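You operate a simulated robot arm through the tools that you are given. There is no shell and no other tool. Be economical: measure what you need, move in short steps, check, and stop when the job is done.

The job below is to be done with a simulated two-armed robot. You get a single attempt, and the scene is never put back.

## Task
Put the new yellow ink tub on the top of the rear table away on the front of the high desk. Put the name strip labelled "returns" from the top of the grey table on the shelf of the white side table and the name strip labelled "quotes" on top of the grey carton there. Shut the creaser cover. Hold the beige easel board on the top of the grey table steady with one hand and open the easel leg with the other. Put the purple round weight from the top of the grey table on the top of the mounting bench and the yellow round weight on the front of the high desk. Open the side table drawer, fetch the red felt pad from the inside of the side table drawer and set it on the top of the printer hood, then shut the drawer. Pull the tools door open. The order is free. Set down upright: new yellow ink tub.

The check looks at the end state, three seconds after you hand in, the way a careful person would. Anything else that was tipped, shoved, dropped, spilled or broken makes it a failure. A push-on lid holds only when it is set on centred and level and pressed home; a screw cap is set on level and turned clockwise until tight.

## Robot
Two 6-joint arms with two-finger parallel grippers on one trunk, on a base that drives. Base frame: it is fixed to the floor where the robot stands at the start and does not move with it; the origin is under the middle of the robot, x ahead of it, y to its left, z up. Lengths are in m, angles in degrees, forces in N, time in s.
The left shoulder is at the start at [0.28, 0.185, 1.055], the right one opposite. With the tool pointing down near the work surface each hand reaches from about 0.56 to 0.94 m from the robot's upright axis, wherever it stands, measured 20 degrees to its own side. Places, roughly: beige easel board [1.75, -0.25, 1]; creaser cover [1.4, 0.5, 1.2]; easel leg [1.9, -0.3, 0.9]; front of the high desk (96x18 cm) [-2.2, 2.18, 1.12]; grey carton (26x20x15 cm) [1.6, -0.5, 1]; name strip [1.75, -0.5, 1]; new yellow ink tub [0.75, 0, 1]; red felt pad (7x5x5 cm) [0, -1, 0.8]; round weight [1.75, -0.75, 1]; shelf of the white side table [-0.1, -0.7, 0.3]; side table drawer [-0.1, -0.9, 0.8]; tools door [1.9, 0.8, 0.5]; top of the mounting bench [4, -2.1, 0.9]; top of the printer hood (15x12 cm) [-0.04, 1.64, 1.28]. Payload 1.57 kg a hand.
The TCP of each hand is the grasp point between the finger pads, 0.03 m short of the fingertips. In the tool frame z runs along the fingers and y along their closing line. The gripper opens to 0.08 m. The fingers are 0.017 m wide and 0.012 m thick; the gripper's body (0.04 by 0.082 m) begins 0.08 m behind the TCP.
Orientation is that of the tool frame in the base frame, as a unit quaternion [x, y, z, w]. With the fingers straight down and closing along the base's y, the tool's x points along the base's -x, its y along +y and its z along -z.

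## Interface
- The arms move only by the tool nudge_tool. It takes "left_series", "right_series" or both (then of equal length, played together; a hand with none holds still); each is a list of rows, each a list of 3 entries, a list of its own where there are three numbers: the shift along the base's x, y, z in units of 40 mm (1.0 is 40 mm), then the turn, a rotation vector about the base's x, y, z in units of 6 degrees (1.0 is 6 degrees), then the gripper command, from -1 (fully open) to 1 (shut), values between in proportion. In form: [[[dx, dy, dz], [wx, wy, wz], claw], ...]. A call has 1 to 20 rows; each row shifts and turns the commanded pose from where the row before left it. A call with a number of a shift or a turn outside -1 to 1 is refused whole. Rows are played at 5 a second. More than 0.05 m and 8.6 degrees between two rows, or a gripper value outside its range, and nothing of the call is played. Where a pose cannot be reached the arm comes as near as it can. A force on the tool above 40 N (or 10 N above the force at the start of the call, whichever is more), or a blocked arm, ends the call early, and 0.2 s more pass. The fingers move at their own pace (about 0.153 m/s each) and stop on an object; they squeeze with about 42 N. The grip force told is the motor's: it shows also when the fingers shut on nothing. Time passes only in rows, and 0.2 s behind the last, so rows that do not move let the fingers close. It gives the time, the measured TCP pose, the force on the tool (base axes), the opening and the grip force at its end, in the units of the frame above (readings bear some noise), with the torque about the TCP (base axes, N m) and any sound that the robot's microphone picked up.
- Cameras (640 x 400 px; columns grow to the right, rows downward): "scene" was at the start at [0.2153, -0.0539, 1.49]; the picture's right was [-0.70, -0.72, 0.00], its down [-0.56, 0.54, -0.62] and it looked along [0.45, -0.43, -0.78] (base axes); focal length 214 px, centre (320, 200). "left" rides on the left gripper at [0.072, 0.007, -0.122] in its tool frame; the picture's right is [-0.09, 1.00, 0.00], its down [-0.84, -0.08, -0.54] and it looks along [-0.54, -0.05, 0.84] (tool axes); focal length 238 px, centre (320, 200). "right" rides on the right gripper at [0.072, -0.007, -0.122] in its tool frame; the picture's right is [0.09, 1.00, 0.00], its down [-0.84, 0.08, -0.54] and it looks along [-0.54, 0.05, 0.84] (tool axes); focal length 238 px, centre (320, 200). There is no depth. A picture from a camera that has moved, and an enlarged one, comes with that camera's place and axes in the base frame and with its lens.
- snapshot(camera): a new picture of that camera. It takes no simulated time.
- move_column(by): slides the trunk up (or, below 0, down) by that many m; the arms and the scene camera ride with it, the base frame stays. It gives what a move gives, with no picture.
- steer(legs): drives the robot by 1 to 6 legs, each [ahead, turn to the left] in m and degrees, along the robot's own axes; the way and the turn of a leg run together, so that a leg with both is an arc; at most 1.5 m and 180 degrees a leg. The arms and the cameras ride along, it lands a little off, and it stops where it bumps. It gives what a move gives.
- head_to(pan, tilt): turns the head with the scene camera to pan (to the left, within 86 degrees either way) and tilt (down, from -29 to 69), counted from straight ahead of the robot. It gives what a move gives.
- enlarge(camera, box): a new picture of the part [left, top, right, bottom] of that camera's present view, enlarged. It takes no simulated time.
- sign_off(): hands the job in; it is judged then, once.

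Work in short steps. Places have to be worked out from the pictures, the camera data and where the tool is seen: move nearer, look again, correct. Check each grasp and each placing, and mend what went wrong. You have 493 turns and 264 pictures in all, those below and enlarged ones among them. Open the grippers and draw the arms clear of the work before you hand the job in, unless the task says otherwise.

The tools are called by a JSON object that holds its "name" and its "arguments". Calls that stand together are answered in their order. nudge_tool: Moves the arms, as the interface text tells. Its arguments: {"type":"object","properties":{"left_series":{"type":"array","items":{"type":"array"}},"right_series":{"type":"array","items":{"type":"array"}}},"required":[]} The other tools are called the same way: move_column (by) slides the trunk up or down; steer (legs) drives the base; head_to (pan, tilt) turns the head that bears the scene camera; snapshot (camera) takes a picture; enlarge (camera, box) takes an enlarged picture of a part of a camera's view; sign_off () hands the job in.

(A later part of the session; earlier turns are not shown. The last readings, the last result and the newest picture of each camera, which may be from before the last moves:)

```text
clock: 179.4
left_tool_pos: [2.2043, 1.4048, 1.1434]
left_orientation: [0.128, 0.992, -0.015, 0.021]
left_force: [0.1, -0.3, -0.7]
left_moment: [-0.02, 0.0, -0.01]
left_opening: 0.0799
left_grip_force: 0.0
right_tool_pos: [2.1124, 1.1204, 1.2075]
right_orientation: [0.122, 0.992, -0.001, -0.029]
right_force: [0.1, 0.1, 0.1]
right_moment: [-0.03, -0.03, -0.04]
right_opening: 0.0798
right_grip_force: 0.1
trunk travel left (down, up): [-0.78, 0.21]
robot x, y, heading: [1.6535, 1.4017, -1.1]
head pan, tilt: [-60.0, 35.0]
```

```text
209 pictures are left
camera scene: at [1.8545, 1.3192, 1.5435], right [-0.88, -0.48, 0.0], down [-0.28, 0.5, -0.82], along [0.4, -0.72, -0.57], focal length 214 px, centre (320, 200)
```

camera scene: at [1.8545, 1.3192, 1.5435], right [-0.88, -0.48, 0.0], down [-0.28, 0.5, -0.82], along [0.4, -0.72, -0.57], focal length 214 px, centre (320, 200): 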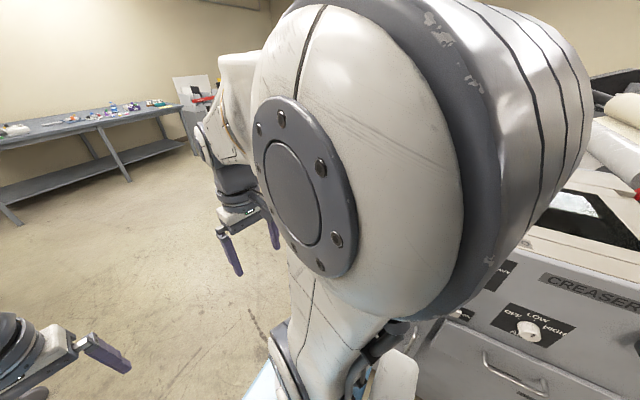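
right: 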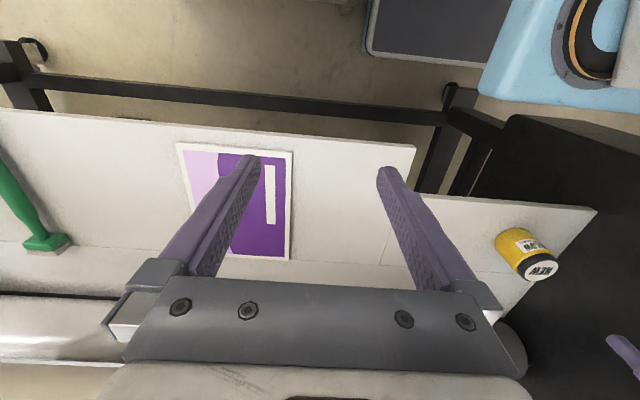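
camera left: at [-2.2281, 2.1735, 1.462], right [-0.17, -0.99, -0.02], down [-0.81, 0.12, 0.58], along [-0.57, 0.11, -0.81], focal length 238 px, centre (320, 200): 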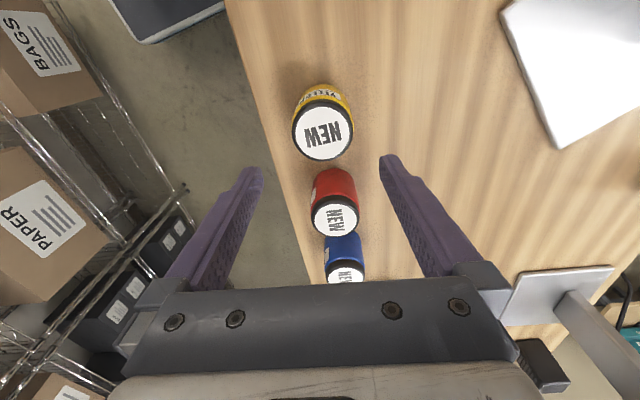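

Now I turn right to face the creaser and look down at it.

{"name": "steer", "arguments": {"legs": [[0, -89]]}}

{"name": "head_to", "arguments": {"pan": 0, "tilt": 40}}

{"name": "snapshot", "arguments": {"camera": "scene"}}

```text
clock: 183.5
left_tool_pos: [1.6741, 0.8483, 1.1438]
left_orientation: [0.782, 0.623, -0.024, 0.005]
left_force: [0.1, 0.7, -0.8]
left_moment: [-0.04, 0.01, 0.02]
left_opening: 0.0801
left_grip_force: 0.1
right_tool_pos: [1.3866, 0.9308, 1.2073]
right_orientation: [0.778, 0.628, 0.019, -0.023]
right_force: [0.1, -0.1, -0.5]
right_moment: [0.0, 0.0, -0.01]
right_opening: 0.0799
right_grip_force: 0.1
trunk travel left (down, up): [-0.78, 0.21]
robot x, y, heading: [1.6469, 1.3977, -89.2]
head pan, tilt: [-60.0, 35.0]
```

```text
clock: 184.8
left_tool_pos: [1.6734, 0.8483, 1.1433]
left_orientation: [0.782, 0.623, -0.024, 0.004]
left_force: [-0.5, 0.6, 0.3]
left_moment: [-0.01, 0.0, 0.02]
left_opening: 0.08
left_grip_force: 0.2
right_tool_pos: [1.3866, 0.9298, 1.2073]
right_orientation: [0.778, 0.628, 0.02, -0.022]
right_force: [-0.1, -0.4, 0.3]
right_moment: [0.01, 0.06, 0.0]
right_opening: 0.0799
right_grip_force: 0.1
trunk travel left (down, up): [-0.78, 0.21]
robot x, y, heading: [1.6506, 1.4018, -89.3]
head pan, tilt: [0.0, 40.0]
```

```text
208 pictures are left
camera scene: at [1.6552, 1.1542, 1.536], right [-1.0, -0.01, 0.0], down [-0.01, 0.64, -0.77], along [0.01, -0.77, -0.64], focal length 214 px, centre (320, 200)
```

scene: 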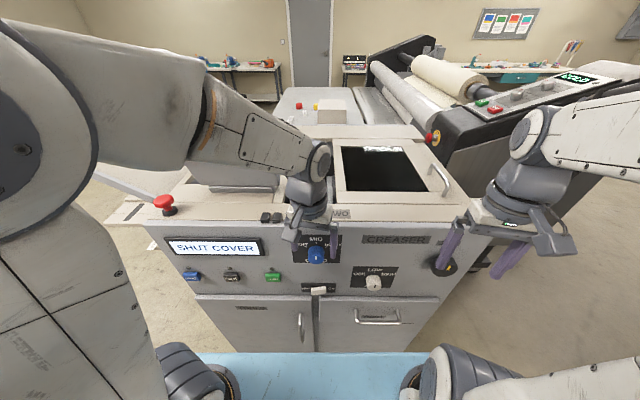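

The display says "SHUT COVER". The left arm hides part; I look with both hand cameras.

{"name": "snapshot", "arguments": {"camera": "right"}}

{"name": "nudge_tool", "arguments": {"left_series": [[[0.9, 0.2, 0.9], [0, 0, 0], -1], [[0.9, 0.2, 0.9], [0, 0, 0], -1], [[0.9, 0.2, 0.5], [0, 0, 0], -1], [[0.9, 0.2, 0], [0, 0, 0], -1], [[0.9, 0.2, 0], [0, 0, 0], -1], [[0.9, 0.2, 0], [0, 0, 0], -1], [[0.9, 0.2, 0], [0, 0, 0], -1]]}}

{"name": "snapshot", "arguments": {"camera": "scene"}}

```text
207 pictures are left
camera right: at [1.3952, 0.9957, 1.3317], right [0.99, -0.12, -0.01], down [-0.1, -0.86, 0.49], along [-0.06, -0.49, -0.87], focal length 238 px, centre (320, 200)
```

right: 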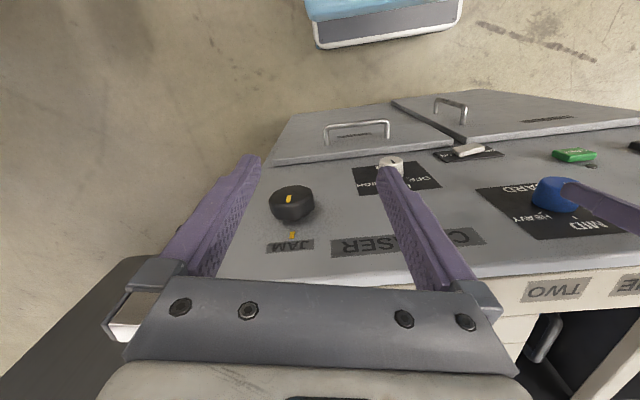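

```text
refused: row 1 steps farther than a row can; nothing moved
```

```text
206 pictures are left
camera scene: at [1.6552, 1.1542, 1.536], right [-1.0, -0.01, 0.0], down [-0.01, 0.64, -0.77], along [0.01, -0.77, -0.64], focal length 214 px, centre (320, 200)
```

scene: 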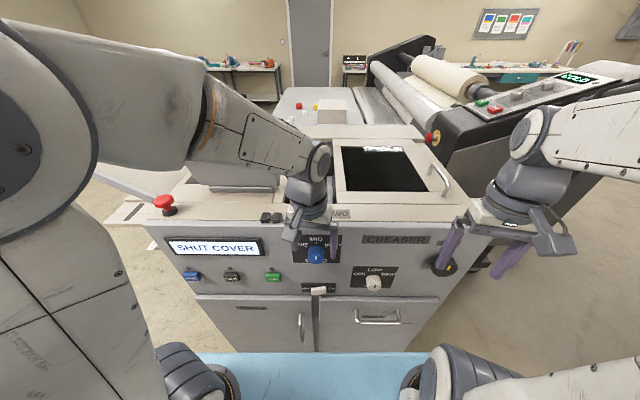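

Row too large; repeat with smaller steps.

{"name": "nudge_tool", "arguments": {"left_series": [[[0.8, 0.3, 0.8], [0, 0, 0], -1], [[0.8, 0.3, 0.8], [0, 0, 0], -1], [[0.9, 0.3, 0.5], [0, 0, 0], -1], [[0.9, 0.2, 0], [0, 0, 0], -1], [[0.9, 0.2, 0], [0, 0, 0], -1], [[0.9, 0.2, 0], [0, 0, 0], -1], [[0.9, 0.2, 0], [0, 0, 0], -1]]}}

{"name": "snapshot", "arguments": {"camera": "scene"}}

```text
clock: 186.4
left_tool_pos: [1.9205, 0.9078, 1.2261]
left_orientation: [0.781, 0.624, -0.025, 0.004]
left_force: [-0.1, -0.4, 0.1]
left_moment: [0.02, -0.03, -0.03]
left_opening: 0.0799
left_grip_force: 0.1
left hand out of reach, approached as far as the arm can: row 5, 6
right_tool_pos: [1.3866, 0.9294, 1.2074]
right_orientation: [0.778, 0.628, 0.019, -0.023]
right_force: [0.7, -0.2, -0.5]
right_moment: [0.01, 0.0, -0.02]
right_opening: 0.0801
right_grip_force: 0.0
trunk travel left (down, up): [-0.78, 0.21]
robot x, y, heading: [1.6498, 1.4012, -89.2]
head pan, tilt: [0.0, 40.0]
```

```text
205 pictures are left
camera scene: at [1.6553, 1.1542, 1.536], right [-1.0, -0.01, 0.0], down [-0.01, 0.64, -0.77], along [0.01, -0.77, -0.64], focal length 214 px, centre (320, 200)
```

scene: 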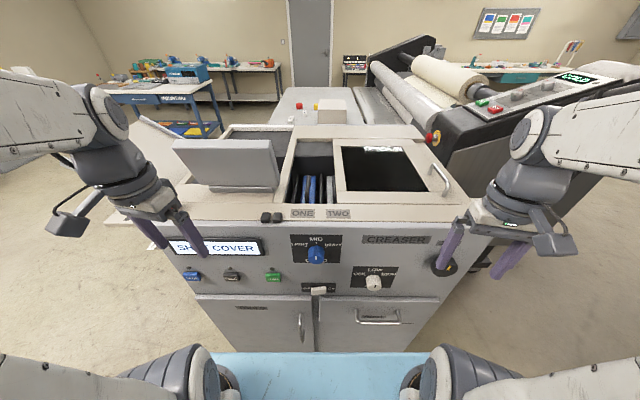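

Let me zoom on the top of the creaser.

{"name": "enlarge", "arguments": {"camera": "scene", "box": [150, 100, 470, 300]}}

```text
2.00 times, centred on (310, 200) of scene
camera zoom: at [1.6553, 1.1542, 1.536], right [-1.0, -0.01, 0.0], down [-0.01, 0.64, -0.77], along [0.01, -0.77, -0.64], focal length 429 px, centre (340, 200)
```

zoom: 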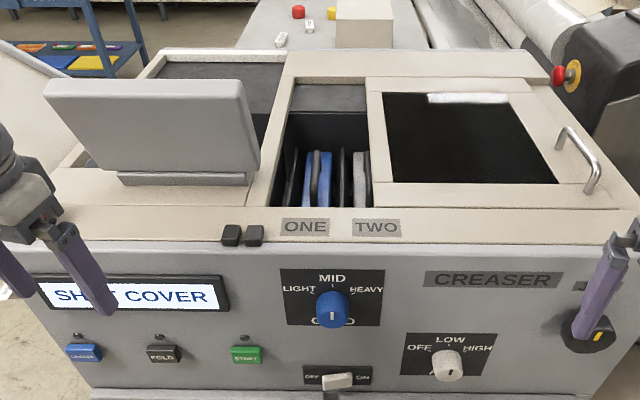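

The right-hand lid (dark window, handle) near (1.42,0.46) matches the given cover place. I move the right hand higher and forward to see it from above.

{"name": "nudge_tool", "arguments": {"right_series": [[[0, 0, 1], [0, 0, 0], -1], [[0, 0, 1], [0, 0, 0], -1], [[0, 0, 1], [0, 0, 0], -1], [[0, 0, 1], [0, 0, 0], -1], [[0, -1, 0], [0, 0, 0], -1], [[0, -1, 0], [0, 0, 0], -1], [[0, -1, 0], [0, 0, 0], -1], [[0, -1, 0], [0, 0, 0], -1]]}}

{"name": "snapshot", "arguments": {"camera": "right"}}

{"name": "enlarge", "arguments": {"camera": "scene", "box": [250, 110, 490, 260]}}

```text
clock: 188.2
left_tool_pos: [1.9194, 0.9066, 1.2255]
left_orientation: [0.781, 0.624, -0.025, 0.004]
left_force: [-0.2, 0.7, 0.0]
left_moment: [0.03, -0.03, 0.04]
left_opening: 0.0801
left_grip_force: 0.0
right_tool_pos: [1.3837, 0.7608, 1.37]
right_orientation: [0.778, 0.627, 0.02, -0.023]
right_force: [0.1, 0.1, 0.0]
right_moment: [-0.01, 0.02, 0.0]
right_opening: 0.0802
right_grip_force: 0.1
right hand out of reach, approached as far as the arm can: row 1, 2
trunk travel left (down, up): [-0.78, 0.21]
robot x, y, heading: [1.6495, 1.4018, -89.3]
head pan, tilt: [0.0, 40.0]
```

```text
203 pictures are left
camera right: at [1.3911, 0.8263, 1.4953], right [0.99, -0.12, -0.01], down [-0.1, -0.86, 0.49], along [-0.06, -0.49, -0.87], focal length 238 px, centre (320, 200)
```

right: 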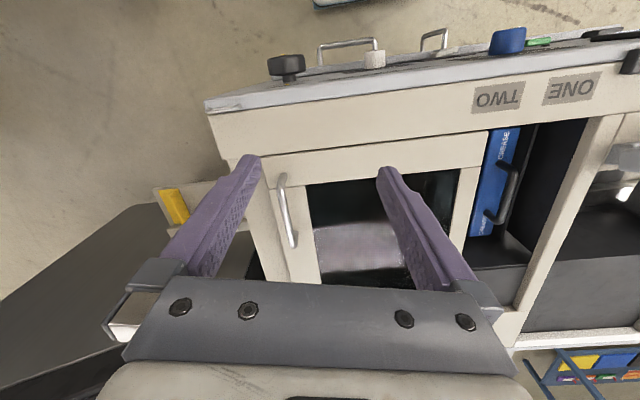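

```text
2.67 times, centred on (370, 185) of scene
camera zoom: at [1.6553, 1.1545, 1.536], right [-1.0, -0.01, 0.0], down [-0.01, 0.64, -0.77], along [0.01, -0.77, -0.64], focal length 572 px, centre (187, 240)
```

zoom: 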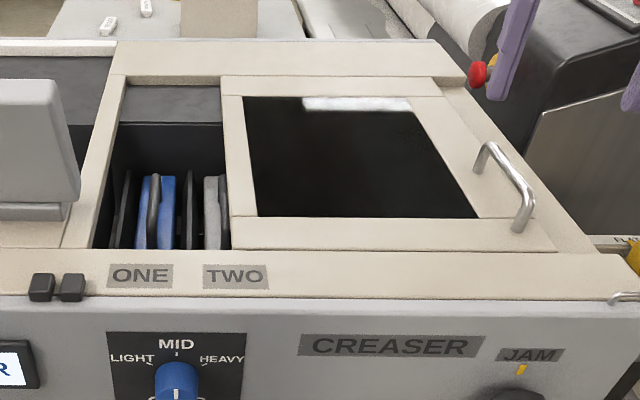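

The cover is a sliding frame in the top; the gap toward +x (slots ONE/TWO) is ≈0.14 m. Its handle bar runs along y at ≈(1.316, 0.58–0.68, z≈1.17). I bring the right hand over the handle.

{"name": "nudge_tool", "arguments": {"right_series": [[[-0.4, -0.8, 0], [0, 0, 0.5], -1], [[-0.4, -0.8, 0], [0, 0, 0.5], -1], [[-0.4, -0.8, 0], [0, 0, 0.5], -1], [[-0.4, -0.8, 0], [0, 0, 0.5], -1], [[0, 0, -1], [0, 0, 0], -1], [[0, 0, -1], [0, 0, 0], -1]]}}

{"name": "snapshot", "arguments": {"camera": "right"}}

{"name": "enlarge", "arguments": {"camera": "scene", "box": [250, 110, 490, 260]}}

```text
clock: 189.6
left_tool_pos: [1.9188, 0.9061, 1.2258]
left_orientation: [0.782, 0.623, -0.024, 0.004]
left_force: [0.3, -0.7, -0.1]
left_moment: [0.01, -0.04, -0.01]
left_opening: 0.0799
left_grip_force: 0.0
right_tool_pos: [1.3264, 0.6607, 1.2551]
right_orientation: [0.708, 0.706, 0.017, -0.024]
right_force: [-0.4, -0.4, 0.1]
right_moment: [0.0, -0.03, -0.01]
right_opening: 0.08
right_grip_force: 0.0
right hand out of reach, approached as far as the arm can: row 3, 4
trunk travel left (down, up): [-0.78, 0.21]
robot x, y, heading: [1.6515, 1.4, -89.2]
head pan, tilt: [0.0, 40.0]
```

```text
201 pictures are left
camera right: at [1.3212, 0.727, 1.38], right [1.0, 0.09, -0.01], down [0.08, -0.87, 0.49], along [0.04, -0.49, -0.87], focal length 238 px, centre (320, 200)
```

right: 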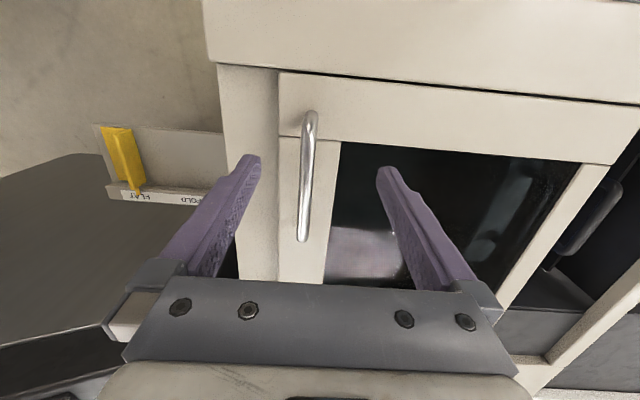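

```text
2.67 times, centred on (370, 185) of scene
camera zoom: at [1.6554, 1.1542, 1.536], right [-1.0, -0.01, 0.0], down [-0.01, 0.64, -0.77], along [0.01, -0.77, -0.64], focal length 572 px, centre (187, 240)
```

zoom: 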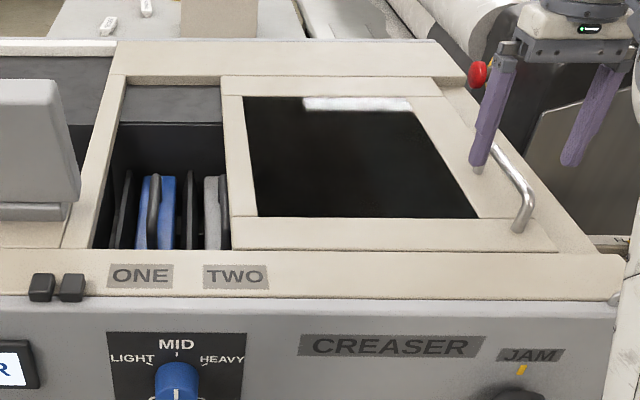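

The hand straddles the handle (x 1.316, y 0.555–0.69). I lower to z≈1.195 and close.

{"name": "nudge_tool", "arguments": {"right_series": [[[-0.2, 0, -0.7], [0, 0, 0], -1], [[0, 0, -0.8], [0, 0, 0], -1], [[0, 0, 0], [0, 0, 0], 1], [[0, 0, 0], [0, 0, 0], 1], [[0, 0, 0], [0, 0, 0], 1]]}}

{"name": "snapshot", "arguments": {"camera": "right"}}

```text
clock: 190.8
left_tool_pos: [1.9198, 0.9062, 1.2246]
left_orientation: [0.781, 0.624, -0.024, 0.004]
left_force: [-0.1, -0.3, -0.4]
left_moment: [0.02, 0.01, 0.0]
left_opening: 0.0801
left_grip_force: 0.0
right_tool_pos: [1.3172, 0.6595, 1.1955]
right_orientation: [0.708, 0.705, 0.017, -0.025]
right_force: [-0.8, 1.0, -1.6]
right_moment: [-0.87, -0.04, 0.28]
right_opening: 0.012
right_grip_force: 29.4
trunk travel left (down, up): [-0.78, 0.21]
robot x, y, heading: [1.6505, 1.3995, -89.1]
head pan, tilt: [0.0, 40.0]
```

```text
199 pictures are left
camera right: at [1.3124, 0.7256, 1.3204], right [1.0, 0.09, -0.01], down [0.08, -0.87, 0.49], along [0.04, -0.49, -0.87], focal length 238 px, centre (320, 200)
```

right: 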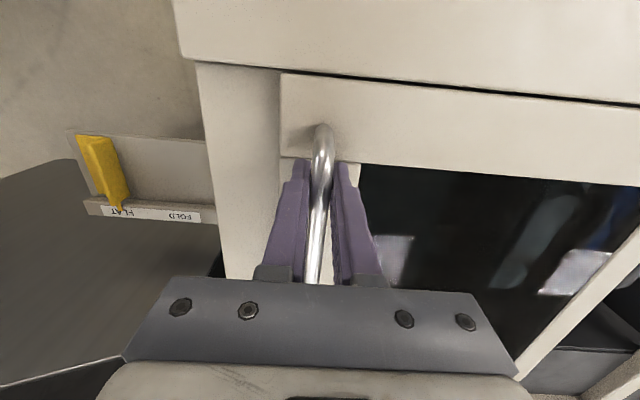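

Handle gripped (12 mm bar). I pull it toward +x in small steps and watch the force.

{"name": "nudge_tool", "arguments": {"right_series": [[[0.4, 0, 0], [0, 0, 0], 1], [[0.4, 0, 0], [0, 0, 0], 1], [[0.4, 0, 0], [0, 0, 0], 1], [[0.4, 0, 0], [0, 0, 0], 1]]}}

{"name": "enlarge", "arguments": {"camera": "scene", "box": [250, 110, 490, 260]}}

```text
clock: 191.8
left_tool_pos: [1.9194, 0.9058, 1.2262]
left_orientation: [0.782, 0.623, -0.024, 0.005]
left_force: [0.5, 0.4, 0.1]
left_moment: [-0.01, 0.0, 0.01]
left_opening: 0.0801
left_grip_force: 0.0
right_tool_pos: [1.3824, 0.6595, 1.1954]
right_orientation: [0.708, 0.705, 0.017, -0.025]
right_force: [1.0, -0.9, 0.3]
right_moment: [0.69, 0.14, 0.13]
right_opening: 0.0119
right_grip_force: 29.1
trunk travel left (down, up): [-0.78, 0.21]
robot x, y, heading: [1.649, 1.4011, -89.3]
head pan, tilt: [0.0, 40.0]
```

```text
2.67 times, centred on (370, 185) of scene
camera zoom: at [1.6553, 1.154, 1.536], right [-1.0, -0.01, 0.0], down [-0.01, 0.64, -0.77], along [0.01, -0.77, -0.64], focal length 572 px, centre (187, 240)
```

zoom: 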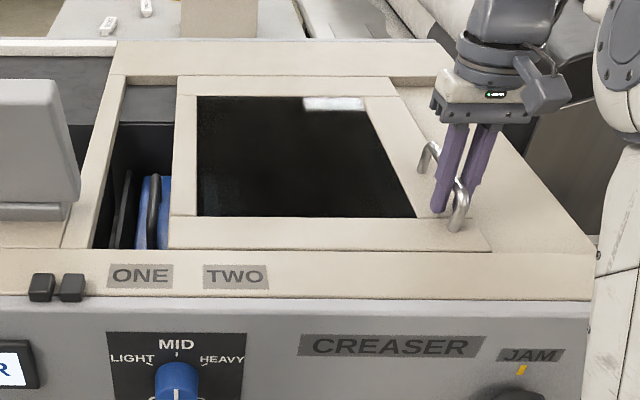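

It slides freely. Continue until it stops.

{"name": "nudge_tool", "arguments": {"right_series": [[[0.4, 0, 0], [0, 0, 0], 1], [[0.4, 0, 0], [0, 0, 0], 1], [[0.4, 0, 0], [0, 0, 0], 1], [[0.4, 0, 0], [0, 0, 0], 1], [[0.3, 0, 0], [0, 0, 0], 1], [[0.2, 0, 0], [0, 0, 0], 1]]}}

{"name": "enlarge", "arguments": {"camera": "scene", "box": [150, 110, 490, 300]}}

```text
clock: 193.2
left_tool_pos: [1.9182, 0.9058, 1.2245]
left_orientation: [0.782, 0.623, -0.024, 0.005]
left_force: [0.5, -0.3, -0.4]
left_moment: [-0.02, 0.07, -0.03]
left_opening: 0.0799
left_grip_force: 0.0
right_tool_pos: [1.4607, 0.659, 1.1962]
right_orientation: [0.71, 0.704, 0.014, -0.026]
right_force: [-31.4, -6.8, -9.2]
right_moment: [0.22, -0.13, 0.26]
right_opening: 0.0121
right_grip_force: 29.1
trunk travel left (down, up): [-0.78, 0.21]
robot x, y, heading: [1.648, 1.3996, -89.3]
head pan, tilt: [0.0, 40.0]
```

```text
1.88 times, centred on (320, 205) of scene
camera zoom: at [1.6527, 1.1533, 1.5358], right [-1.0, -0.01, 0.0], down [-0.01, 0.64, -0.77], along [0.01, -0.77, -0.64], focal length 404 px, centre (320, 191)
```

zoom: 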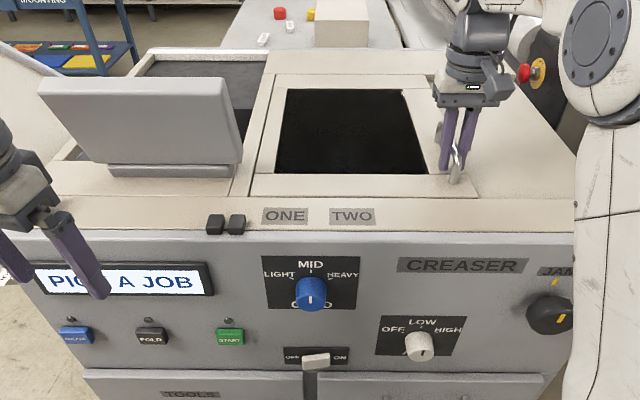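

The display changed to "PICK A JOB": the cover is shut. I release the handle and retract the right hand up and back.

{"name": "nudge_tool", "arguments": {"right_series": [[[-0.2, 0, 0], [0, 0, 0], 1], [[0, 0, 0], [0, 0, 0], -1], [[0, 0, 0], [0, 0, 0], -1], [[0, 0, 1], [0, 0, 0], -1], [[0, 0, 1], [0, 0, 0], -1], [[0, 0, 1], [0, 0, 0], -1], [[0, 1, 0], [0, 0, 0], -1], [[0, 1, 0], [0, 0, 0], -1], [[0, 1, 0], [0, 0, 0], -1], [[0, 1, 0], [0, 0, 0], -1], [[0, 1, 0], [0, 0, 0], -1]]}}

{"name": "enlarge", "arguments": {"camera": "scene", "box": [150, 110, 490, 350]}}

```text
clock: 195.6
left_tool_pos: [1.9193, 0.9071, 1.2246]
left_orientation: [0.781, 0.624, -0.025, 0.005]
left_force: [0.0, 0.3, -0.1]
left_moment: [0.01, -0.01, 0.02]
left_opening: 0.08
left_grip_force: 0.0
right_tool_pos: [1.456, 0.8614, 1.3158]
right_orientation: [0.708, 0.706, 0.016, -0.024]
right_force: [-0.6, 1.1, 0.9]
right_moment: [-0.01, 0.0, 0.0]
right_opening: 0.08
right_grip_force: 0.1
trunk travel left (down, up): [-0.78, 0.21]
robot x, y, heading: [1.6499, 1.4026, -89.2]
head pan, tilt: [0.0, 40.0]
```

```text
1.67 times, centred on (320, 230) of scene
camera zoom: at [1.6553, 1.154, 1.536], right [-1.0, -0.01, 0.0], down [-0.01, 0.64, -0.77], along [0.01, -0.77, -0.64], focal length 358 px, centre (320, 150)
```

zoom: 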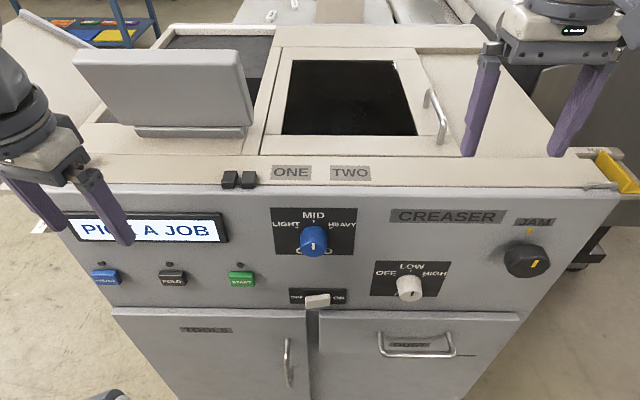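

Cover closed. I back up 0.3 m and look at the tools door.

{"name": "steer", "arguments": {"legs": [[-0.3, 0]]}}

{"name": "head_to", "arguments": {"pan": 5, "tilt": 50}}

{"name": "snapshot", "arguments": {"camera": "scene"}}

```text
clock: 197.7
left_tool_pos: [1.9162, 1.2052, 1.2252]
left_orientation: [0.78, 0.625, -0.025, 0.004]
left_force: [-0.1, -0.3, -0.6]
left_moment: [-0.01, -0.02, 0.01]
left_opening: 0.0798
left_grip_force: 0.1
right_tool_pos: [1.4543, 1.1586, 1.3165]
right_orientation: [0.707, 0.706, 0.017, -0.025]
right_force: [-0.5, -0.9, 0.1]
right_moment: [-0.01, 0.01, 0.02]
right_opening: 0.08
right_grip_force: 0.0
trunk travel left (down, up): [-0.78, 0.21]
robot x, y, heading: [1.6425, 1.6996, -89.2]
head pan, tilt: [0.0, 40.0]
```

```text
clock: 198.4
left_tool_pos: [1.9159, 1.2057, 1.2243]
left_orientation: [0.78, 0.625, -0.025, 0.004]
left_force: [0.4, 0.4, -0.4]
left_moment: [0.0, 0.0, -0.02]
left_opening: 0.0802
left_grip_force: 0.1
right_tool_pos: [1.4535, 1.1587, 1.3166]
right_orientation: [0.707, 0.706, 0.017, -0.024]
right_force: [0.9, -0.2, -0.2]
right_moment: [-0.04, 0.03, 0.02]
right_opening: 0.0797
right_grip_force: 0.1
trunk travel left (down, up): [-0.78, 0.21]
robot x, y, heading: [1.6463, 1.7006, -89.1]
head pan, tilt: [5.0, 50.0]
```

```text
195 pictures are left
camera scene: at [1.658, 1.461, 1.5219], right [-0.99, -0.1, 0.0], down [-0.08, 0.76, -0.64], along [0.07, -0.64, -0.77], focal length 214 px, centre (320, 200)
```

scene: 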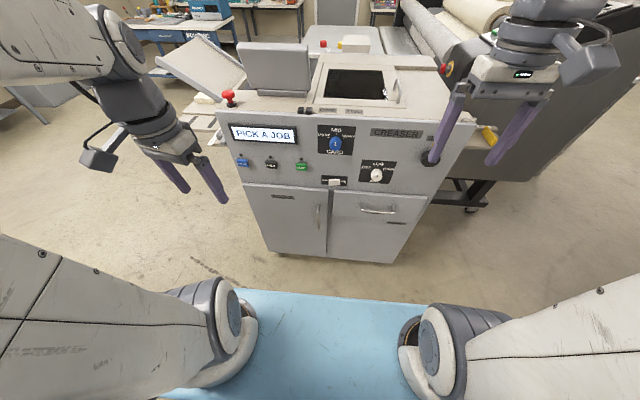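

Triangulated: door handle is vertical at ≈(1.733, 0.837, 0.53–0.73), hinge at x≈2.06. I lower the trunk and turn the left hand to point forward (−y).

{"name": "move_column", "arguments": {"by": -0.35}}

{"name": "nudge_tool", "arguments": {"left_series": [[[0, 0, 0], [0, 0, 1], -1], [[0, 0, 0], [0, 0, 1], -1], [[0, 0.3, 0], [-1, 0, 0], -1], [[0, 0.3, 0], [-1, 0, 0], -1], [[0, 0.3, 0], [-1, 0, 0], -1], [[0, 0.3, 0], [-1, 0, 0], -1], [[0, 0, 0], [-1, 0, 0], -1], [[0, 0, 0], [-1, 0, 0], -1], [[0, 0, 0], [-1, 0, 0], -1], [[0, 0, 0], [-1, 0, 0], -1], [[0, 0, 0], [-1, 0, 0], -1], [[0, 0, 0], [-1, 0, 0], -1], [[0, 0, 0], [-1, 0, 0], -1], [[0, 0, 0], [-1, 0, 0], -1], [[0, 0, 0], [-1, 0, 0], -1], [[0, 0, 0], [-1, 0, 0], -1], [[0, 0, 0], [-1, 0, 0], -1]]}}

{"name": "snapshot", "arguments": {"camera": "scene"}}

```text
clock: 201.8
left_tool_pos: [1.9156, 1.2057, 0.8748]
left_orientation: [0.78, 0.625, -0.024, 0.005]
left_force: [-0.5, 0.1, -0.5]
left_moment: [-0.02, 0.0, 0.02]
left_opening: 0.0798
left_grip_force: 0.0
right_tool_pos: [1.453, 1.1598, 0.9666]
right_orientation: [0.708, 0.706, 0.018, -0.024]
right_force: [-0.7, -0.5, 0.1]
right_moment: [-0.02, -0.02, -0.01]
right_opening: 0.0802
right_grip_force: 0.2
trunk travel left (down, up): [-0.43, 0.56]
robot x, y, heading: [1.6466, 1.6972, -89.1]
head pan, tilt: [5.0, 50.0]
```

```text
clock: 205.4
left_tool_pos: [2.0644, 1.1325, 0.8959]
left_orientation: [-0.498, -0.479, 0.515, -0.508]
left_force: [-1.1, -0.4, 0.2]
left_moment: [0.03, -0.03, 0.04]
left_opening: 0.0801
left_grip_force: 0.0
left hand out of reach, approached as far as the arm can: row 3, 4, 5, 6, 7, 8, 9, 10, 11, 12, 13, 14, 15, 16, 17
right_tool_pos: [1.4521, 1.1595, 0.9665]
right_orientation: [0.707, 0.706, 0.016, -0.024]
right_force: [0.4, -0.2, 0.3]
right_moment: [-0.06, -0.04, -0.03]
right_opening: 0.08
right_grip_force: 0.1
trunk travel left (down, up): [-0.43, 0.56]
robot x, y, heading: [1.6449, 1.6995, -89.1]
head pan, tilt: [5.0, 50.0]
```

```text
194 pictures are left
camera scene: at [1.6579, 1.4611, 1.1719], right [-0.99, -0.1, 0.0], down [-0.08, 0.76, -0.64], along [0.07, -0.64, -0.77], focal length 214 px, centre (320, 200)
```

scene: 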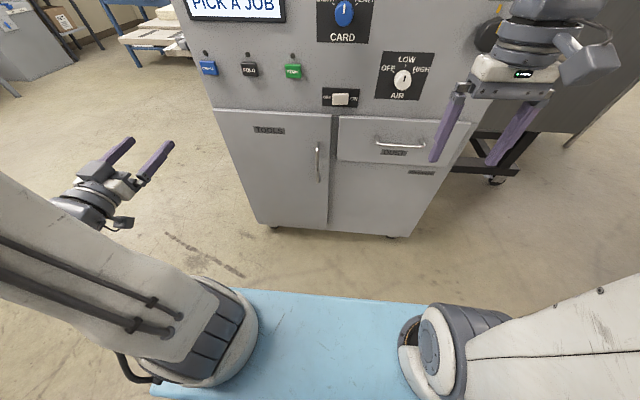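

Left hand points forward. I bring it in front of the handle: target (1.733, 1.02, 0.645).

{"name": "nudge_tool", "arguments": {"left_series": [[[-0.92, -0.3, -0.68], [0, 0, 0], -1], [[-0.92, -0.3, -0.68], [0, 0, 0], -1], [[-0.92, -0.3, -0.68], [0, 0, 0], -1], [[-0.92, -0.3, -0.68], [0, 0, 0], -1], [[-0.92, -0.3, -0.68], [0, 0, 0], -1], [[-0.92, -0.3, -0.68], [0, 0, 0], -1], [[-0.92, -0.3, -0.68], [0, 0, 0], -1], [[-0.92, -0.3, -0.68], [0, 0, 0], -1], [[-0.92, -0.3, -0.68], [0, 0, 0], -1]]}}

{"name": "snapshot", "arguments": {"camera": "scene"}}

{"name": "snapshot", "arguments": {"camera": "left"}}

```text
clock: 207.4
left_tool_pos: [1.9234, 0.9699, 0.876]
left_orientation: [-0.497, -0.486, 0.52, -0.496]
left_force: [-0.1, 0.2, 0.2]
left_moment: [-0.01, 0.01, 0.0]
left_opening: 0.0802
left_grip_force: 0.0
left hand out of reach, approached as far as the arm can: row 1, 2, 3, 4, 5, 6, 7, 8, 9
right_tool_pos: [1.4536, 1.1578, 0.9662]
right_orientation: [0.707, 0.706, 0.016, -0.024]
right_force: [0.2, 0.3, 0.0]
right_moment: [-0.02, 0.02, 0.01]
right_opening: 0.0797
right_grip_force: 0.1
trunk travel left (down, up): [-0.43, 0.56]
robot x, y, heading: [1.6445, 1.6999, -89.1]
head pan, tilt: [5.0, 50.0]
```

```text
193 pictures are left
camera scene: at [1.6582, 1.4612, 1.1718], right [-0.99, -0.1, 0.0], down [-0.08, 0.76, -0.64], along [0.07, -0.64, -0.77], focal length 214 px, centre (320, 200)
```

scene: 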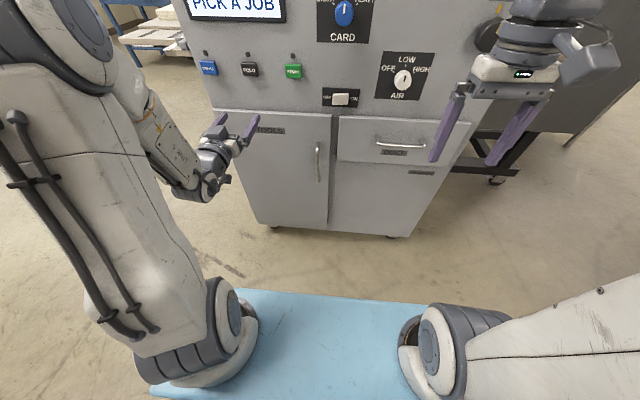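

```text
192 pictures are left
camera left: at [1.9332, 1.0889, 0.7987], right [1.0, -0.03, 0.08], down [-0.05, 0.57, 0.82], along [-0.07, -0.82, 0.57], focal length 238 px, centre (320, 200)
```

left: 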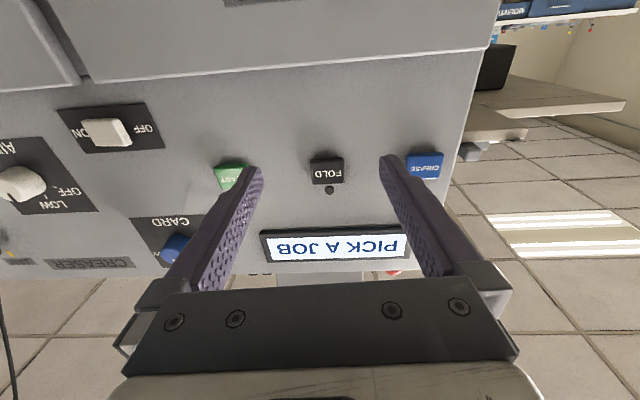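

The horizontal pose is too close-in for this arm. I instead tilt the tool to ~30° from vertical (pointing down-forward), which still lets the fingers straddle the vertical bar.

{"name": "nudge_tool", "arguments": {"left_series": [[[0, 0.4, 0], [1, 0, 0], -1], [[0, 0.4, 0], [1, 0, 0], -1], [[0, 0, 0], [1, 0, 0], -1], [[0, 0, 0], [1, 0, 0], -1], [[0, 0, 0], [1, 0, 0], -1], [[0, 0, 0], [1, 0, 0], -1], [[0, 0, 0], [1, 0, 0], -1], [[0, 0, 0], [1, 0, 0], -1], [[0, 0, 0], [1, 0, 0], -1], [[0, 0, 0], [1, 0, 0], -1]]}}

{"name": "snapshot", "arguments": {"camera": "left"}}

```text
clock: 209.6
left_tool_pos: [1.929, 0.9874, 0.8807]
left_orientation: [0.685, 0.673, -0.205, 0.191]
left_force: [-0.2, 0.1, -1.0]
left_moment: [0.0, 0.02, 0.01]
left_opening: 0.0802
left_grip_force: 0.1
left hand out of reach, approached as far as the arm can: row 1, 2
right_tool_pos: [1.4528, 1.159, 0.9662]
right_orientation: [0.708, 0.706, 0.017, -0.024]
right_force: [0.6, 0.4, 0.0]
right_moment: [-0.04, -0.01, -0.01]
right_opening: 0.0798
right_grip_force: 0.1
trunk travel left (down, up): [-0.43, 0.56]
robot x, y, heading: [1.6467, 1.6972, -89.1]
head pan, tilt: [5.0, 50.0]
```

```text
191 pictures are left
camera left: at [1.939, 1.113, 0.944], right [0.99, -0.1, 0.04], down [-0.07, -0.41, 0.91], along [-0.08, -0.91, -0.42], focal length 238 px, centre (320, 200)
```

left: 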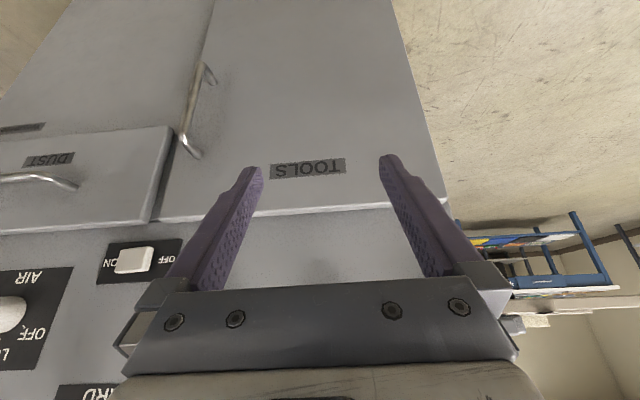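

Good view of the handle. I move to just in front of it at (1.733, 0.95, 0.66).

{"name": "nudge_tool", "arguments": {"left_series": [[[-0.82, -0.15, -0.9], [0, 0, 0], -1], [[-0.82, -0.15, -0.9], [0, 0, 0], -1], [[-0.82, -0.15, -0.9], [0, 0, 0], -1], [[-0.82, -0.15, -0.9], [0, 0, 0], -1], [[-0.82, -0.15, -0.9], [0, 0, 0], -1], [[-0.82, -0.15, -0.9], [0, 0, 0], -1]]}}

{"name": "snapshot", "arguments": {"camera": "left"}}

{"name": "enlarge", "arguments": {"camera": "scene", "box": [200, 90, 400, 215]}}

```text
clock: 211.0
left_tool_pos: [1.7395, 0.9601, 0.6588]
left_orientation: [0.667, 0.698, -0.185, 0.183]
left_force: [-1.2, -1.1, 0.2]
left_moment: [0.12, -0.04, 0.04]
left_opening: 0.08
left_grip_force: 0.1
right_tool_pos: [1.4532, 1.1586, 0.9663]
right_orientation: [0.707, 0.706, 0.016, -0.025]
right_force: [-0.4, 0.7, 0.2]
right_moment: [-0.04, 0.04, 0.0]
right_opening: 0.08
right_grip_force: 0.1
trunk travel left (down, up): [-0.43, 0.56]
robot x, y, heading: [1.6481, 1.6974, -89.1]
head pan, tilt: [5.0, 50.0]
```

```text
190 pictures are left
camera left: at [1.7419, 1.0824, 0.7274], right [1.0, -0.04, 0.03], down [-0.05, -0.45, 0.89], along [-0.02, -0.89, -0.46], focal length 238 px, centre (320, 200)
```

left: 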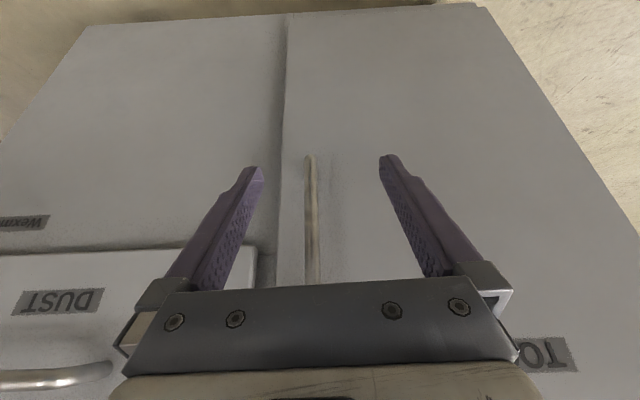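

```text
3.20 times, centred on (300, 152) of scene
camera zoom: at [1.6582, 1.4613, 1.1719], right [-0.99, -0.1, 0.0], down [-0.08, 0.76, -0.64], along [0.07, -0.64, -0.77], focal length 686 px, centre (384, 352)
```

zoom: 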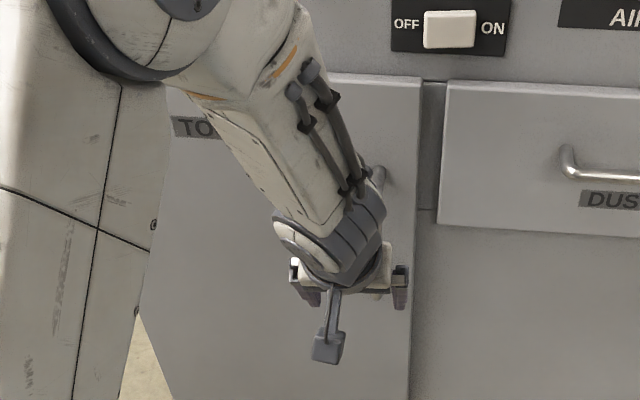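

Handle bar at x≈1.727. I advance in −y to y≈0.838 and close.

{"name": "nudge_tool", "arguments": {"left_series": [[[-0.08, -0.75, 0], [0, 0, 0], -1], [[-0.08, -0.75, 0], [0, 0, 0], -1], [[-0.08, -0.75, 0], [0, 0, 0], -1], [[-0.08, -0.75, 0], [0, 0, 0], -1], [[0, 0, 0], [0, 0, 0], 1], [[0, 0, 0], [0, 0, 0], 1], [[0, 0, 0], [0, 0, 0], 1]]}}

{"name": "snapshot", "arguments": {"camera": "left"}}

```text
clock: 211.9
left_tool_pos: [1.7226, 0.8491, 0.663]
left_orientation: [0.683, 0.677, -0.2, 0.189]
left_force: [-0.8, 4.2, 1.9]
left_moment: [0.03, -0.09, 0.19]
left_opening: 0.0799
left_grip_force: 0.1
right_tool_pos: [1.4537, 1.1608, 0.9666]
right_orientation: [0.707, 0.706, 0.018, -0.025]
right_force: [-0.5, -0.2, 0.1]
right_moment: [-0.06, 0.01, -0.02]
right_opening: 0.0799
right_grip_force: 0.1
trunk travel left (down, up): [-0.43, 0.56]
robot x, y, heading: [1.649, 1.6993, -88.8]
head pan, tilt: [5.0, 50.0]
stopped in row 4 (left hand): the force on the tool passed its limit at 63 N (the readings are from after the stop); the commanded pose is now the measured one
```

```text
188 pictures are left
camera left: at [1.7306, 0.9731, 0.7278], right [1.0, -0.09, 0.04], down [-0.07, -0.42, 0.9], along [-0.06, -0.9, -0.43], focal length 238 px, centre (320, 200)
```

left: 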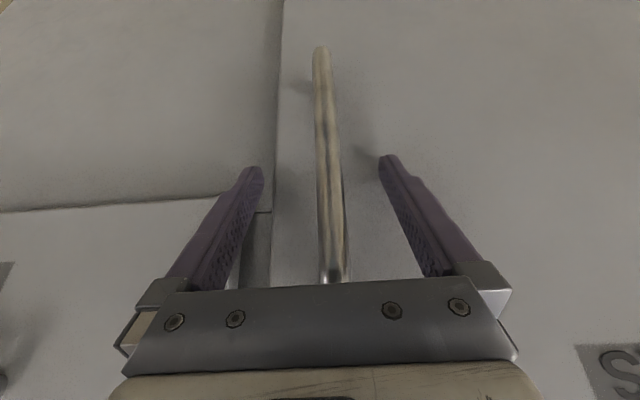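

The bar is well between the fingers (palm touched its upper part). I close the gripper here.

{"name": "nudge_tool", "arguments": {"left_series": [[[0, 0.1, 0], [0, 0, 0], -1], [[0, 0, 0], [0, 0, 0], 1], [[0, 0, 0], [0, 0, 0], 1], [[0, 0, 0], [0, 0, 0], 1]]}}

{"name": "snapshot", "arguments": {"camera": "left"}}

```text
clock: 213.0
left_tool_pos: [1.7277, 0.8513, 0.6617]
left_orientation: [0.681, 0.68, -0.195, 0.191]
left_force: [4.4, -1.7, 2.5]
left_moment: [1.04, -0.65, 0.03]
left_opening: 0.0139
left_grip_force: 30.2
right_tool_pos: [1.4533, 1.1592, 0.967]
right_orientation: [0.708, 0.706, 0.017, -0.024]
right_force: [-0.7, 0.1, -0.2]
right_moment: [-0.03, 0.01, -0.03]
right_opening: 0.0801
right_grip_force: 0.0
trunk travel left (down, up): [-0.43, 0.56]
robot x, y, heading: [1.6497, 1.6978, -88.8]
head pan, tilt: [5.0, 50.0]
stopped in row 4 (left hand): the force on the tool passed its limit at 41 N (the readings are from after the stop); the commanded pose is now the measured one
```

```text
187 pictures are left
camera left: at [1.7355, 0.9765, 0.7276], right [1.0, -0.08, 0.04], down [-0.07, -0.43, 0.9], along [-0.05, -0.9, -0.43], focal length 238 px, centre (320, 200)
```

left: 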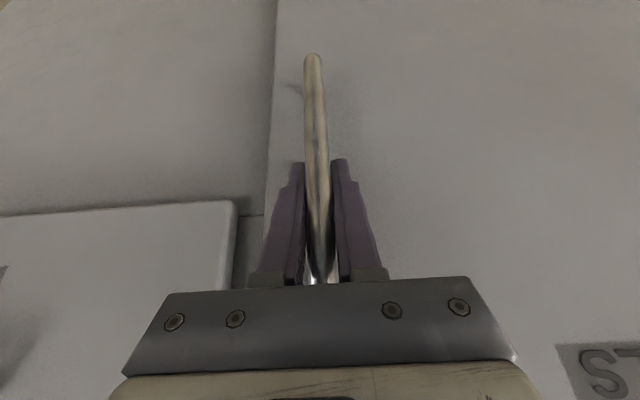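

Gripped. I pull along the arc around the hinge (≈2.06, 0.80), yawing the hand with the door; 3 steps first.

{"name": "nudge_tool", "arguments": {"left_series": [[[0.14, 0.715, 0], [0, 0, -0.83], 1], [[0.2, 0.7, 0], [0, 0, -0.83], 1], [[0.26, 0.68, 0], [0, 0, -0.83], 1]]}}

{"name": "snapshot", "arguments": {"camera": "scene"}}

```text
clock: 213.9
left_tool_pos: [1.744, 0.928, 0.6625]
left_orientation: [0.757, 0.592, -0.223, 0.164]
left_force: [-5.4, -0.7, -0.7]
left_moment: [0.67, -1.27, 0.14]
left_opening: 0.014
left_grip_force: 30.6
left hand out of reach, approached as far as the arm can: row 2
right_tool_pos: [1.4521, 1.1588, 0.9658]
right_orientation: [0.707, 0.707, 0.018, -0.024]
right_force: [0.0, -0.3, 0.0]
right_moment: [0.0, 0.01, -0.03]
right_opening: 0.0799
right_grip_force: 0.1
trunk travel left (down, up): [-0.43, 0.56]
robot x, y, heading: [1.6466, 1.6983, -89.0]
head pan, tilt: [5.0, 50.0]
stopped in row 3 (left hand): the force on the tool passed its limit at 44 N (the readings are from after the stop); the commanded pose is now the measured one
```

```text
186 pictures are left
camera scene: at [1.6576, 1.4608, 1.1719], right [-0.99, -0.1, 0.0], down [-0.08, 0.76, -0.64], along [0.07, -0.64, -0.77], focal length 214 px, centre (320, 200)
```

scene: 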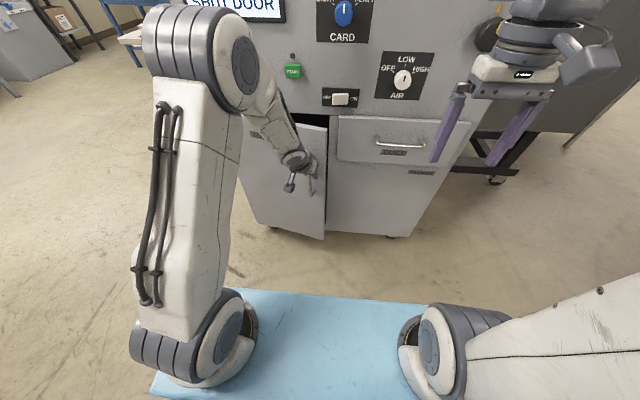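

Door is ~14° open. I keep pulling along the arc, without further yaw.

{"name": "nudge_tool", "arguments": {"left_series": [[[0.27, 0.65, 0], [0, 0, 0], 1], [[0.32, 0.62, 0], [0, 0, 0], 1], [[0.36, 0.6, 0], [0, 0, 0], 1]]}}

{"name": "snapshot", "arguments": {"camera": "scene"}}

```text
clock: 214.7
left_tool_pos: [1.7813, 1.0038, 0.6622]
left_orientation: [0.757, 0.593, -0.222, 0.163]
left_force: [-13.7, 9.0, -0.7]
left_moment: [-0.32, -1.22, 0.16]
left_opening: 0.0143
left_grip_force: 30.8
right_tool_pos: [1.4525, 1.1591, 0.9655]
right_orientation: [0.707, 0.706, 0.017, -0.024]
right_force: [-1.0, 0.9, 0.3]
right_moment: [0.01, 0.0, 0.0]
right_opening: 0.0798
right_grip_force: 0.2
trunk travel left (down, up): [-0.43, 0.56]
robot x, y, heading: [1.6456, 1.7005, -88.9]
head pan, tilt: [5.0, 50.0]
```

```text
185 pictures are left
camera scene: at [1.6575, 1.4612, 1.1718], right [-0.99, -0.1, 0.0], down [-0.08, 0.76, -0.64], along [0.07, -0.64, -0.77], focal length 214 px, centre (320, 200)
```

scene: 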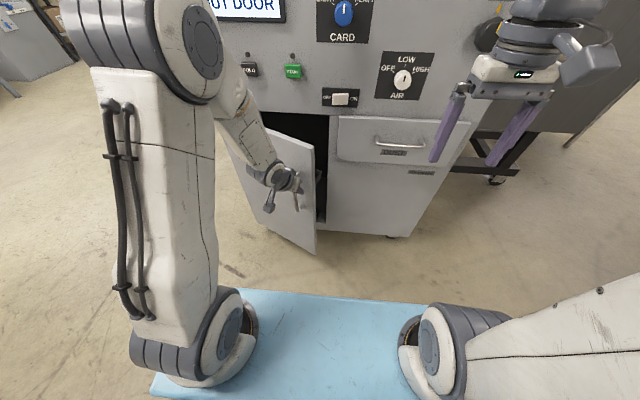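

About 28°. Continue further with slightly more outward motion.

{"name": "nudge_tool", "arguments": {"left_series": [[[0.3, 0.65, 0], [0, 0, 0], 1], [[0.36, 0.6, 0], [0, 0, -0.5], 1], [[0.42, 0.57, 0], [0, 0, -0.5], 1], [[0.46, 0.53, 0], [0, 0, -0.5], 1]]}}

{"name": "snapshot", "arguments": {"camera": "scene"}}

```text
clock: 215.2
left_tool_pos: [1.8086, 1.0383, 0.6628]
left_orientation: [0.76, 0.588, -0.224, 0.163]
left_force: [7.4, -8.1, -14.9]
left_moment: [0.25, -0.93, -0.08]
left_opening: 0.0144
left_grip_force: 30.8
right_tool_pos: [1.4529, 1.1582, 0.965]
right_orientation: [0.707, 0.707, 0.018, -0.025]
right_force: [-0.8, -0.4, 0.0]
right_moment: [0.0, 0.01, -0.03]
right_opening: 0.0799
right_grip_force: 0.0
trunk travel left (down, up): [-0.43, 0.56]
robot x, y, heading: [1.6466, 1.7001, -88.7]
head pan, tilt: [5.0, 50.0]
stopped in row 2 (left hand): the force on the tool passed its limit at 55 N (the readings are from after the stop); the commanded pose is now the measured one
```

```text
184 pictures are left
camera scene: at [1.6591, 1.46, 1.1715], right [-0.99, -0.11, 0.0], down [-0.08, 0.76, -0.64], along [0.07, -0.64, -0.77], focal length 214 px, centre (320, 200)
```

scene: 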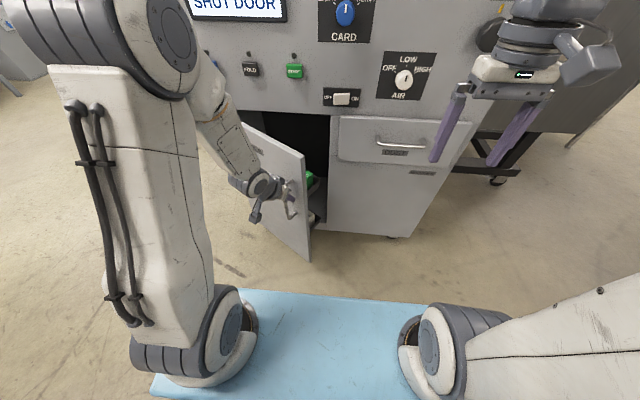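

About 40° open. I release the handle with the left, lift it clear, and will push the door further from inside with the right hand.

{"name": "nudge_tool", "arguments": {"left_series": [[[0, 0, 0], [0, 0, 0], -1], [[0, 0, 0], [0, 0, 0], -1], [[0, 0.5, 0.8], [0, 0, 0], -1], [[0, 0.5, 0.8], [0, 0, 0], -1], [[0, 0.4, 0.9], [0, 0, 0], -1], [[0.2, 0.2, 0.9], [0, 0, 0], -1], [[0.3, 0, 0.9], [0, 0, 0], -1], [[0.3, 0, 0.9], [0, 0, 0], -1]]}}

{"name": "snapshot", "arguments": {"camera": "scene"}}

```text
clock: 217.0
left_tool_pos: [1.8409, 1.0983, 0.8749]
left_orientation: [0.76, 0.587, -0.225, 0.164]
left_force: [0.0, -0.5, 0.4]
left_moment: [0.02, -0.02, -0.01]
left_opening: 0.0801
left_grip_force: 0.0
left hand out of reach, approached as far as the arm can: row 4
right_tool_pos: [1.453, 1.1583, 0.9654]
right_orientation: [0.706, 0.707, 0.017, -0.024]
right_force: [0.0, -0.1, -0.7]
right_moment: [0.0, 0.02, 0.01]
right_opening: 0.0798
right_grip_force: 0.1
trunk travel left (down, up): [-0.43, 0.56]
robot x, y, heading: [1.6448, 1.7013, -88.7]
head pan, tilt: [5.0, 50.0]
```

```text
183 pictures are left
camera scene: at [1.6587, 1.4607, 1.1718], right [-0.99, -0.11, 0.0], down [-0.08, 0.76, -0.64], along [0.07, -0.64, -0.77], focal length 214 px, centre (320, 200)
```

scene: 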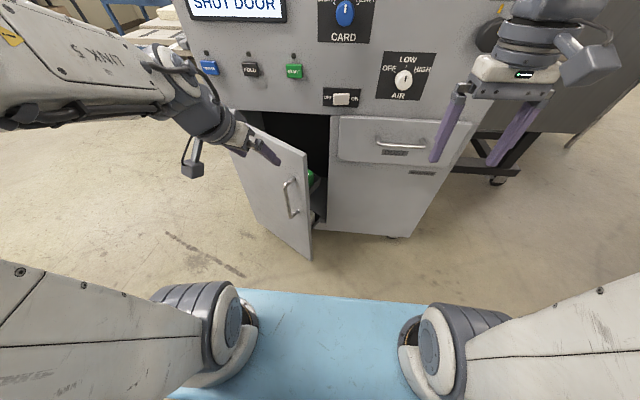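

Door edge at ≈(1.74,1.03). I move the left hand aside and bring the right hand (closed) down inside the opening near (1.62,0.93).

{"name": "nudge_tool", "arguments": {"left_series": [[[0.9, 0.3, 0.4], [0, 0, 0], -1], [[0.9, 0.3, 0.4], [0, 0, 0], -1], [[0.9, 0.3, 0.4], [0, 0, 0], -1], [[0.9, 0.3, 0.4], [0, 0, 0], -1], [[0.9, 0.3, 0.4], [0, 0, 0], -1], [[0.9, 0.3, 0.4], [0, 0, 0], -1], [[0, 0, 0], [0, 0, 0], -1], [[0, 0, 0], [0, 0, 0], -1], [[0, 0, 0], [0, 0, 0], -1], [[0, 0, 0], [0, 0, 0], -1]], "right_series": [[[0.7, -0.87, -0.27], [0, 0, 0], 1], [[0.7, -0.87, -0.27], [0, 0, 0], 1], [[0.7, -0.87, -0.27], [0, 0, 0], 1], [[0.7, -0.87, -0.27], [0, 0, 0], 1], [[0.7, -0.87, -0.27], [0, 0, 0], 1], [[0.7, -0.87, -0.27], [0, 0, 0], 1], [[0, 0, -1], [0, 0, 0], 1], [[0, 0, -1], [0, 0, 0], 1], [[0, 0, -1], [0, 0, 0], 1], [[0, 0, -1], [0, 0, 0], 1]]}}

{"name": "snapshot", "arguments": {"camera": "scene"}}

```text
clock: 219.2
left_tool_pos: [2.0582, 1.168, 0.9683]
left_orientation: [0.76, 0.586, -0.226, 0.165]
left_force: [0.3, 0.4, 0.0]
left_moment: [0.01, 0.01, 0.02]
left_opening: 0.08
left_grip_force: 0.1
left hand out of reach, approached as far as the arm can: row 1
right_tool_pos: [1.6224, 0.9489, 0.7432]
right_orientation: [0.706, 0.708, 0.017, -0.025]
right_force: [-0.1, 0.4, 0.5]
right_moment: [0.02, -0.03, 0.04]
right_opening: 0.0003
right_grip_force: 21.5
trunk travel left (down, up): [-0.43, 0.56]
robot x, y, heading: [1.6466, 1.6997, -88.9]
head pan, tilt: [5.0, 50.0]
```

```text
182 pictures are left
camera scene: at [1.6587, 1.461, 1.1719], right [-0.99, -0.11, 0.0], down [-0.08, 0.76, -0.64], along [0.07, -0.64, -0.77], focal length 214 px, centre (320, 200)
```

scene: 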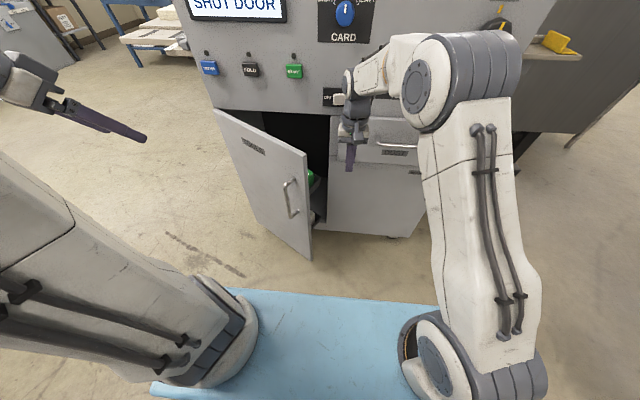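

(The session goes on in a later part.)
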